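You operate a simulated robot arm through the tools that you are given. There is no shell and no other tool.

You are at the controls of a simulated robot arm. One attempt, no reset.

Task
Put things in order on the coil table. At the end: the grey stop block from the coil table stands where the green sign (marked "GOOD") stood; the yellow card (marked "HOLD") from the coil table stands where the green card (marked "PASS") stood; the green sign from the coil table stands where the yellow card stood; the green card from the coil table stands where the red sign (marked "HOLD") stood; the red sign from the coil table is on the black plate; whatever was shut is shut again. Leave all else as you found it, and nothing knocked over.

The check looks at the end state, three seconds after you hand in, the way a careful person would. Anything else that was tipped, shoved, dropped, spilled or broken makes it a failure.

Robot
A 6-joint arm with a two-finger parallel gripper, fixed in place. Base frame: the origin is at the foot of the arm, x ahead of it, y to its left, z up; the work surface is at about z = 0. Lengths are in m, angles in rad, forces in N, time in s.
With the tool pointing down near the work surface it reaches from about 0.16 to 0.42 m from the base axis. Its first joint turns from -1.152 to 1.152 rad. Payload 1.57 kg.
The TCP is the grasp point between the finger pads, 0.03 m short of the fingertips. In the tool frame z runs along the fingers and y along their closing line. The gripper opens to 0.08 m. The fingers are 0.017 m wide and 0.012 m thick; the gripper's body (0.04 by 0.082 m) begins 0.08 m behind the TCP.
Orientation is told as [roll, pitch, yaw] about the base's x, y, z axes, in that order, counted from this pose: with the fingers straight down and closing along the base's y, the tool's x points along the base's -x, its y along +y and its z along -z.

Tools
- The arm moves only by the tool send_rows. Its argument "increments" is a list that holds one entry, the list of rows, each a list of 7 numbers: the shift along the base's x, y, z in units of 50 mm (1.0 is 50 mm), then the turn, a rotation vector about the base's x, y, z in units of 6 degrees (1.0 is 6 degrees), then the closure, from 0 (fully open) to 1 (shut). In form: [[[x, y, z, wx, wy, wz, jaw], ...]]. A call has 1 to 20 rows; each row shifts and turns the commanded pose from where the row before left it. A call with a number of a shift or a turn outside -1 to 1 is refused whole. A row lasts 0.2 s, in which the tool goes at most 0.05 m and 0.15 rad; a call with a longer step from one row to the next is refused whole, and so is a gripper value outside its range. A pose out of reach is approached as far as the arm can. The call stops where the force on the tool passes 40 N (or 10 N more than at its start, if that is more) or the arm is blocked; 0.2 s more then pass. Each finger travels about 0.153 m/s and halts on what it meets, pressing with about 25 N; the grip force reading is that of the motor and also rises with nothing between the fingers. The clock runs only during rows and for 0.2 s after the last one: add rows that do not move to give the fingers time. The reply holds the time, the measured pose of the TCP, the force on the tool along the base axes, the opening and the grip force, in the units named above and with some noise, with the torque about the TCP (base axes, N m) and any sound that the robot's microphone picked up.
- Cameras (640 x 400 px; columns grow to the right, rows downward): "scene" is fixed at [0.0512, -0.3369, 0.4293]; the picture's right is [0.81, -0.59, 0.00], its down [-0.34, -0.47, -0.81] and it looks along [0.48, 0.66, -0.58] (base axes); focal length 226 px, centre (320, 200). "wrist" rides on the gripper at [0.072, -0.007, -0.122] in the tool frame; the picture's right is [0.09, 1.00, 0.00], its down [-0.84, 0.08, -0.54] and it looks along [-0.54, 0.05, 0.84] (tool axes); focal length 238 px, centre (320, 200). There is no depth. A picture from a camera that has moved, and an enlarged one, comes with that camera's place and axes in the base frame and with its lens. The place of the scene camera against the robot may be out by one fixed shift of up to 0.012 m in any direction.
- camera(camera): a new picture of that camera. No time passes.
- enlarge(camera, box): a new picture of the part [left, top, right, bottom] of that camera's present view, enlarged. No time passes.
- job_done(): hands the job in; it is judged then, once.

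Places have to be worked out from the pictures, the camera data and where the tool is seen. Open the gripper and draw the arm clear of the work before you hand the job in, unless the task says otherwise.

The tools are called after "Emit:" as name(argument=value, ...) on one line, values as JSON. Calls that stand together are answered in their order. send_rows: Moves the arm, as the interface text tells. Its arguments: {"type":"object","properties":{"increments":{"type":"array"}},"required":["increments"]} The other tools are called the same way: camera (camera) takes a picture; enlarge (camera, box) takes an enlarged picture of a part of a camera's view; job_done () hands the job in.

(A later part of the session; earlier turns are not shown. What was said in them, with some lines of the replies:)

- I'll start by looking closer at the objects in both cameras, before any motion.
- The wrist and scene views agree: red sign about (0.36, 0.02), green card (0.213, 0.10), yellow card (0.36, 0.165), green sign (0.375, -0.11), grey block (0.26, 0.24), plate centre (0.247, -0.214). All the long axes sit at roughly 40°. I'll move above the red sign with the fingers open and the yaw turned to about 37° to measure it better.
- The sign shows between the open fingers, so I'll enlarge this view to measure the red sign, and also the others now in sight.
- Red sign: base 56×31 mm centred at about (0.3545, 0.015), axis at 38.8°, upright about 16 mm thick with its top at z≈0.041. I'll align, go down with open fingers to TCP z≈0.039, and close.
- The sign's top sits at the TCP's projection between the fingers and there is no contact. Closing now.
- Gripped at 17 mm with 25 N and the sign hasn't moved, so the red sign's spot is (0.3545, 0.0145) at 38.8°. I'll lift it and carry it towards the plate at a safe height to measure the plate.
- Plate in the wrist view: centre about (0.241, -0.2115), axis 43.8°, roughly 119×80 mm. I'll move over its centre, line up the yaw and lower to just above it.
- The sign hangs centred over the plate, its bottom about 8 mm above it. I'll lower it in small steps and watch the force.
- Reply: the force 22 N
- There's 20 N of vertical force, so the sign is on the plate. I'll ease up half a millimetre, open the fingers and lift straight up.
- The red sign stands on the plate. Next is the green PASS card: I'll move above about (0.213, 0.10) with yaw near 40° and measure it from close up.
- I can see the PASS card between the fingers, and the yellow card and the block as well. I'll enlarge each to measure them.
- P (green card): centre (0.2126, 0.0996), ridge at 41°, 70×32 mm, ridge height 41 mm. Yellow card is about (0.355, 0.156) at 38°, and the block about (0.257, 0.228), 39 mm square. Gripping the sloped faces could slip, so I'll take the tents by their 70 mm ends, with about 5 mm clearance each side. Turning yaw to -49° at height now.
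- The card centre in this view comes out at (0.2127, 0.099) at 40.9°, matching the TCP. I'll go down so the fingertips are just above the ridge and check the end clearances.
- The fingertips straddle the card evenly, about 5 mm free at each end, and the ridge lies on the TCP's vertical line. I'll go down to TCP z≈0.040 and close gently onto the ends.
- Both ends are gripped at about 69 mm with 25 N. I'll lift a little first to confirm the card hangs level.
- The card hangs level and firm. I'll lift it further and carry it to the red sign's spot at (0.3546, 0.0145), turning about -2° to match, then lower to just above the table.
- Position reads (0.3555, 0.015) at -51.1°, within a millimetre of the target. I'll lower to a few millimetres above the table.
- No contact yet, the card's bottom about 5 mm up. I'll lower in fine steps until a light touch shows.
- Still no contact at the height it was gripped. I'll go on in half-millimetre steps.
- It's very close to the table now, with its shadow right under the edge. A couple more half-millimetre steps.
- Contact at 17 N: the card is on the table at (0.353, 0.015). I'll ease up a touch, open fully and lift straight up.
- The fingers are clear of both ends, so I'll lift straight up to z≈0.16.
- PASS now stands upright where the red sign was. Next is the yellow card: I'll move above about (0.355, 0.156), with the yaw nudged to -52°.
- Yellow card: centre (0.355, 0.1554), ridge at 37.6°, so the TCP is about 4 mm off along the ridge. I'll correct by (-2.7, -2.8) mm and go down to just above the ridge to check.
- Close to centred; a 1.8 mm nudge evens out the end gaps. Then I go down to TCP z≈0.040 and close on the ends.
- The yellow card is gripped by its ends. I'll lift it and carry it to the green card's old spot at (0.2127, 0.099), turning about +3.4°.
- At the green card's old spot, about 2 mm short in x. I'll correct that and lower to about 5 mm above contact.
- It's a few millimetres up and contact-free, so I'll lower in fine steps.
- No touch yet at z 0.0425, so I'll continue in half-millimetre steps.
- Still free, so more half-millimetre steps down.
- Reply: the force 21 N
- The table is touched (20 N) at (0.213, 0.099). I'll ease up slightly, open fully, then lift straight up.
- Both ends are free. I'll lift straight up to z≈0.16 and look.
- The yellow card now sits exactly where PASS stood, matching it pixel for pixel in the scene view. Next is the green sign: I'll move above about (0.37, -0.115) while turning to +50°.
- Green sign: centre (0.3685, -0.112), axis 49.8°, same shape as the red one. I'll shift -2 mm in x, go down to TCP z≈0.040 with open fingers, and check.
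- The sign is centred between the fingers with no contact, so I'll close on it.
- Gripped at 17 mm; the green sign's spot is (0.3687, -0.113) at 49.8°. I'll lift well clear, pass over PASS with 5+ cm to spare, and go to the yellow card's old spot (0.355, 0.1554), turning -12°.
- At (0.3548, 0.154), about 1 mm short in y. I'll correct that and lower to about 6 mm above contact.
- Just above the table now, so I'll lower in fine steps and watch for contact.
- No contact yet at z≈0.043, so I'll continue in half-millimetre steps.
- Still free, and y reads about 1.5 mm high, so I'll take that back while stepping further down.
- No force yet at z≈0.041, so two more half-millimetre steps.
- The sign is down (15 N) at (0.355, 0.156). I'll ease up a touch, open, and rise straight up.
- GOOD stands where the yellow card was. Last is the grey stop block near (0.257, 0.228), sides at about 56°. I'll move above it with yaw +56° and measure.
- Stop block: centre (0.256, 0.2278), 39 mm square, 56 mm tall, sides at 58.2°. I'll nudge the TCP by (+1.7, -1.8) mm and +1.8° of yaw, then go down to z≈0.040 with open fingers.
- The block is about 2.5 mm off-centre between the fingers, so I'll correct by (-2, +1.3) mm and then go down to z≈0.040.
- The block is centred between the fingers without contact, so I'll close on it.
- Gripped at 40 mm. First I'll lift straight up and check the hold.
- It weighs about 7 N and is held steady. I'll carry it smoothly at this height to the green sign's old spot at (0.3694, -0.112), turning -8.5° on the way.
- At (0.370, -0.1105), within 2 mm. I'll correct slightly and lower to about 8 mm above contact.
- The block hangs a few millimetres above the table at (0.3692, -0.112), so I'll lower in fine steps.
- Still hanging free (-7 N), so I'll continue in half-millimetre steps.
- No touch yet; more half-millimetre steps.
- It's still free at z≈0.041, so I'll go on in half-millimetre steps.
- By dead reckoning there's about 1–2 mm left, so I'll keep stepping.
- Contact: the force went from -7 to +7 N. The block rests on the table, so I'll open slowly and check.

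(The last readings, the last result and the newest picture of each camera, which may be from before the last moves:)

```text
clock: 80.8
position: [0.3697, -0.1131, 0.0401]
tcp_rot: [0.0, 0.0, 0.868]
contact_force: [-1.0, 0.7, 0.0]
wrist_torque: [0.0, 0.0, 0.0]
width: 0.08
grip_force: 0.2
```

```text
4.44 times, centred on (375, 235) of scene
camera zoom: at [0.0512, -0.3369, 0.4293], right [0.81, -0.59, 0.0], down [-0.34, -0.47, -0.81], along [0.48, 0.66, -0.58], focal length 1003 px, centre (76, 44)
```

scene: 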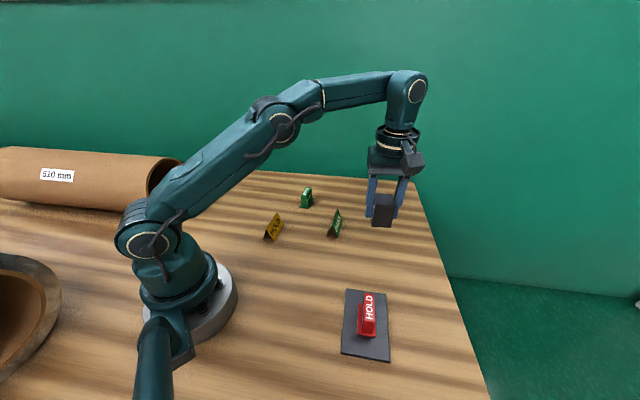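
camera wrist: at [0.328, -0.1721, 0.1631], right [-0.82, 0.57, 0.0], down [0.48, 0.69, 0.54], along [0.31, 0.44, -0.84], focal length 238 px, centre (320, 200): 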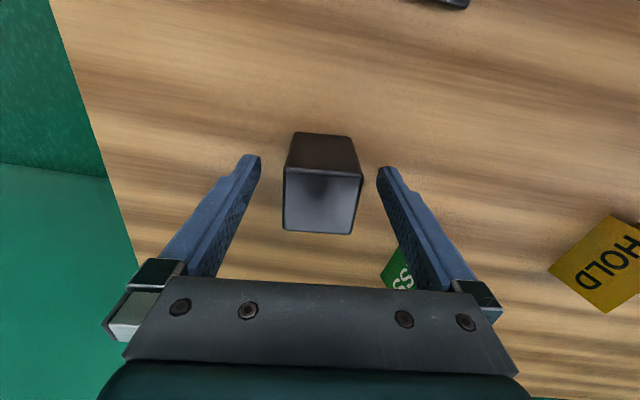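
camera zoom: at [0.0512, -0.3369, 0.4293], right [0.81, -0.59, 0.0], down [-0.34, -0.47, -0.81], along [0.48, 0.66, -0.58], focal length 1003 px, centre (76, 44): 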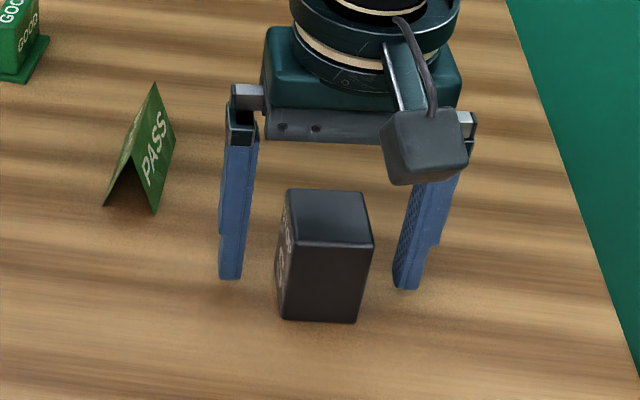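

The block stands free and upright. I'll lift straight up and draw the arm back to its starting area, clear of everything.

Emit:
send_rows(increments=[[[0, 0, 0.4, 0, 0, 0, 0], [0, 0, 0.7, 0, 0, 0, 0], [0, 0, 0.8, 0, 0, 0, 0], [0, 0, 0.8, 0, 0, 0, 0], [0, 0, 0.8, 0, 0, 0, 0], [-0.4, 0.35, 0.1, 0, 0, -0.9, 0], [-0.4, 0.35, 0.1, 0, 0, -0.9, 0], [-0.4, 0.35, 0.1, 0, 0, -0.9, 0], [-0.4, 0.35, 0.1, 0, 0, -0.9, 0], [-0.4, 0.35, 0.1, 0, 0, -0.9, 0], [-0.4, 0.35, 0.1, 0, 0, -0.9, 0], [-0.4, 0.3, 0.1, 0, 0, -0.9, 0], [0, 0, 0, 0, 0, 0, 0], [0, 0, 0, 0, 0, 0, 0]]])

Emit:
camera(camera="scene")

Emit:
camera(camera="wrist")

Emit:
enlarge(camera="scene", box=[240, 170, 400, 270])

Emit:
enlarge(camera="scene", box=[320, 270, 480, 370])

```text
clock: 83.8
position: [0.2045, 0.0106, 0.2406]
tcp_rot: [0.001, 0.0, 0.209]
contact_force: [-0.2, 0.2, 0.8]
wrist_torque: [0.02, -0.02, 0.0]
width: 0.08
grip_force: 0.0
out of reach, approached as far as the arm can: row 4, 5
```

```text
taken
```

scene: 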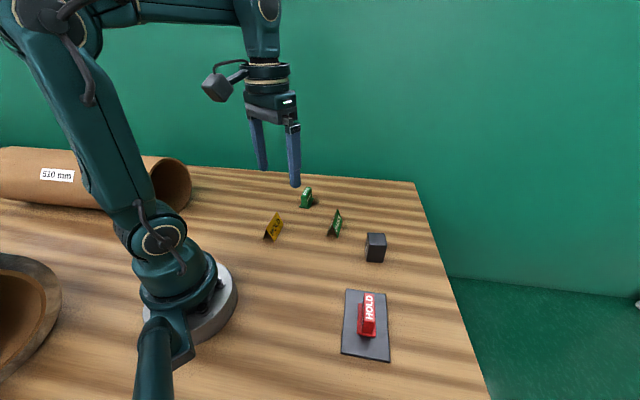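

```text
taken
camera wrist: at [0.1376, -0.0103, 0.3635], right [-0.3, 0.95, 0.0], down [0.8, 0.25, 0.54], along [0.52, 0.16, -0.84], focal length 238 px, centre (320, 200)
```

wrist: 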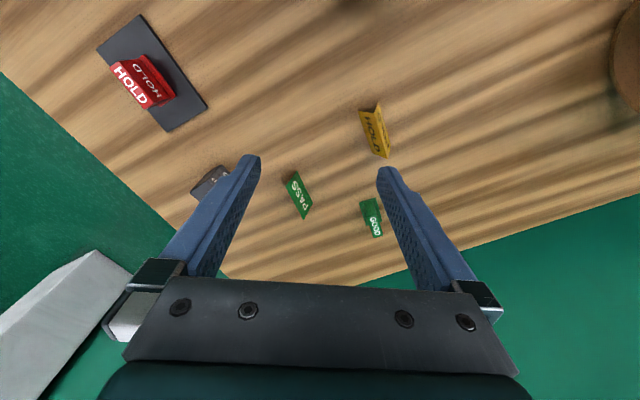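

```text
4.00 times, centred on (320, 220) of scene
camera zoom: at [0.0512, -0.3369, 0.4293], right [0.81, -0.59, 0.0], down [-0.34, -0.47, -0.81], along [0.48, 0.66, -0.58], focal length 903 px, centre (320, 120)
```

zoom: 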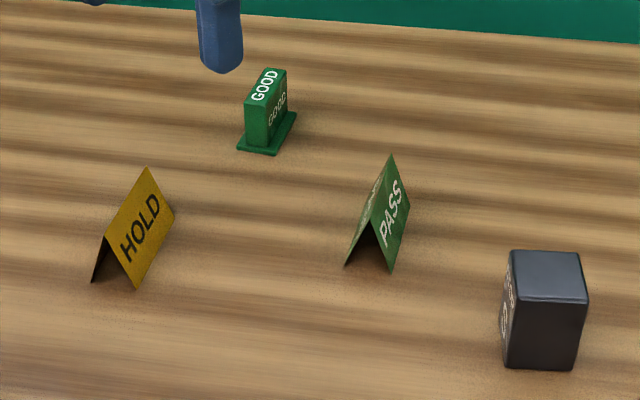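

```text
4.00 times, centred on (400, 320) of scene
camera zoom: at [0.0512, -0.3369, 0.4293], right [0.81, -0.59, 0.0], down [-0.34, -0.47, -0.81], along [0.48, 0.66, -0.58], focal length 903 px, centre (0, -280)
```

zoom: 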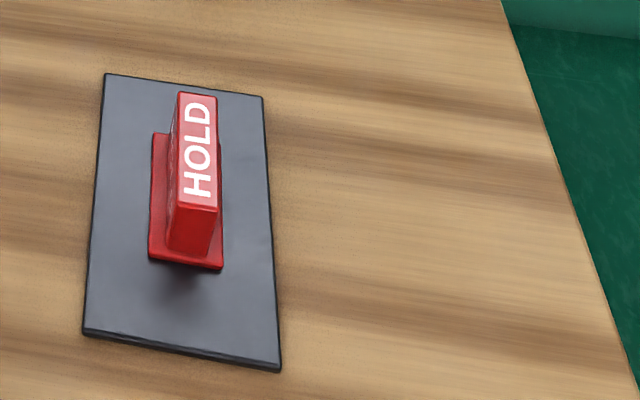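

All five pieces stand upright in their assigned spots and the plate is unmoved. Nothing shut was ever opened, and the gripper is open and clear of the work. Handing in.

Emit:
job_done()

```text
The job is handed in.
```

The coil table is set out as you asked, and I've handed the job in; I haven't seen the check's verdict. In the last pictures every piece stood upright and nothing was knocked over.

| Piece | Where it stands now |
|---|---|
| Red sign ("HOLD") | on the black plate, about centred |
| Green card ("PASS") | where the red sign stood |
| Yellow card ("HOLD") | where the green card stood |
| Green sign ("GOOD") | where the yellow card stood |
| Grey stop block | where the green sign stood |

By my measurements, the pieces that swapped places are within about 3 mm of the spots they took. I turned each one to match the angle of the piece that was there before.

The plate did not move. I saw nothing shut on the table and opened nothing, so there was nothing to close again. The gripper is open and the arm is back near its starting position, clear of the work.
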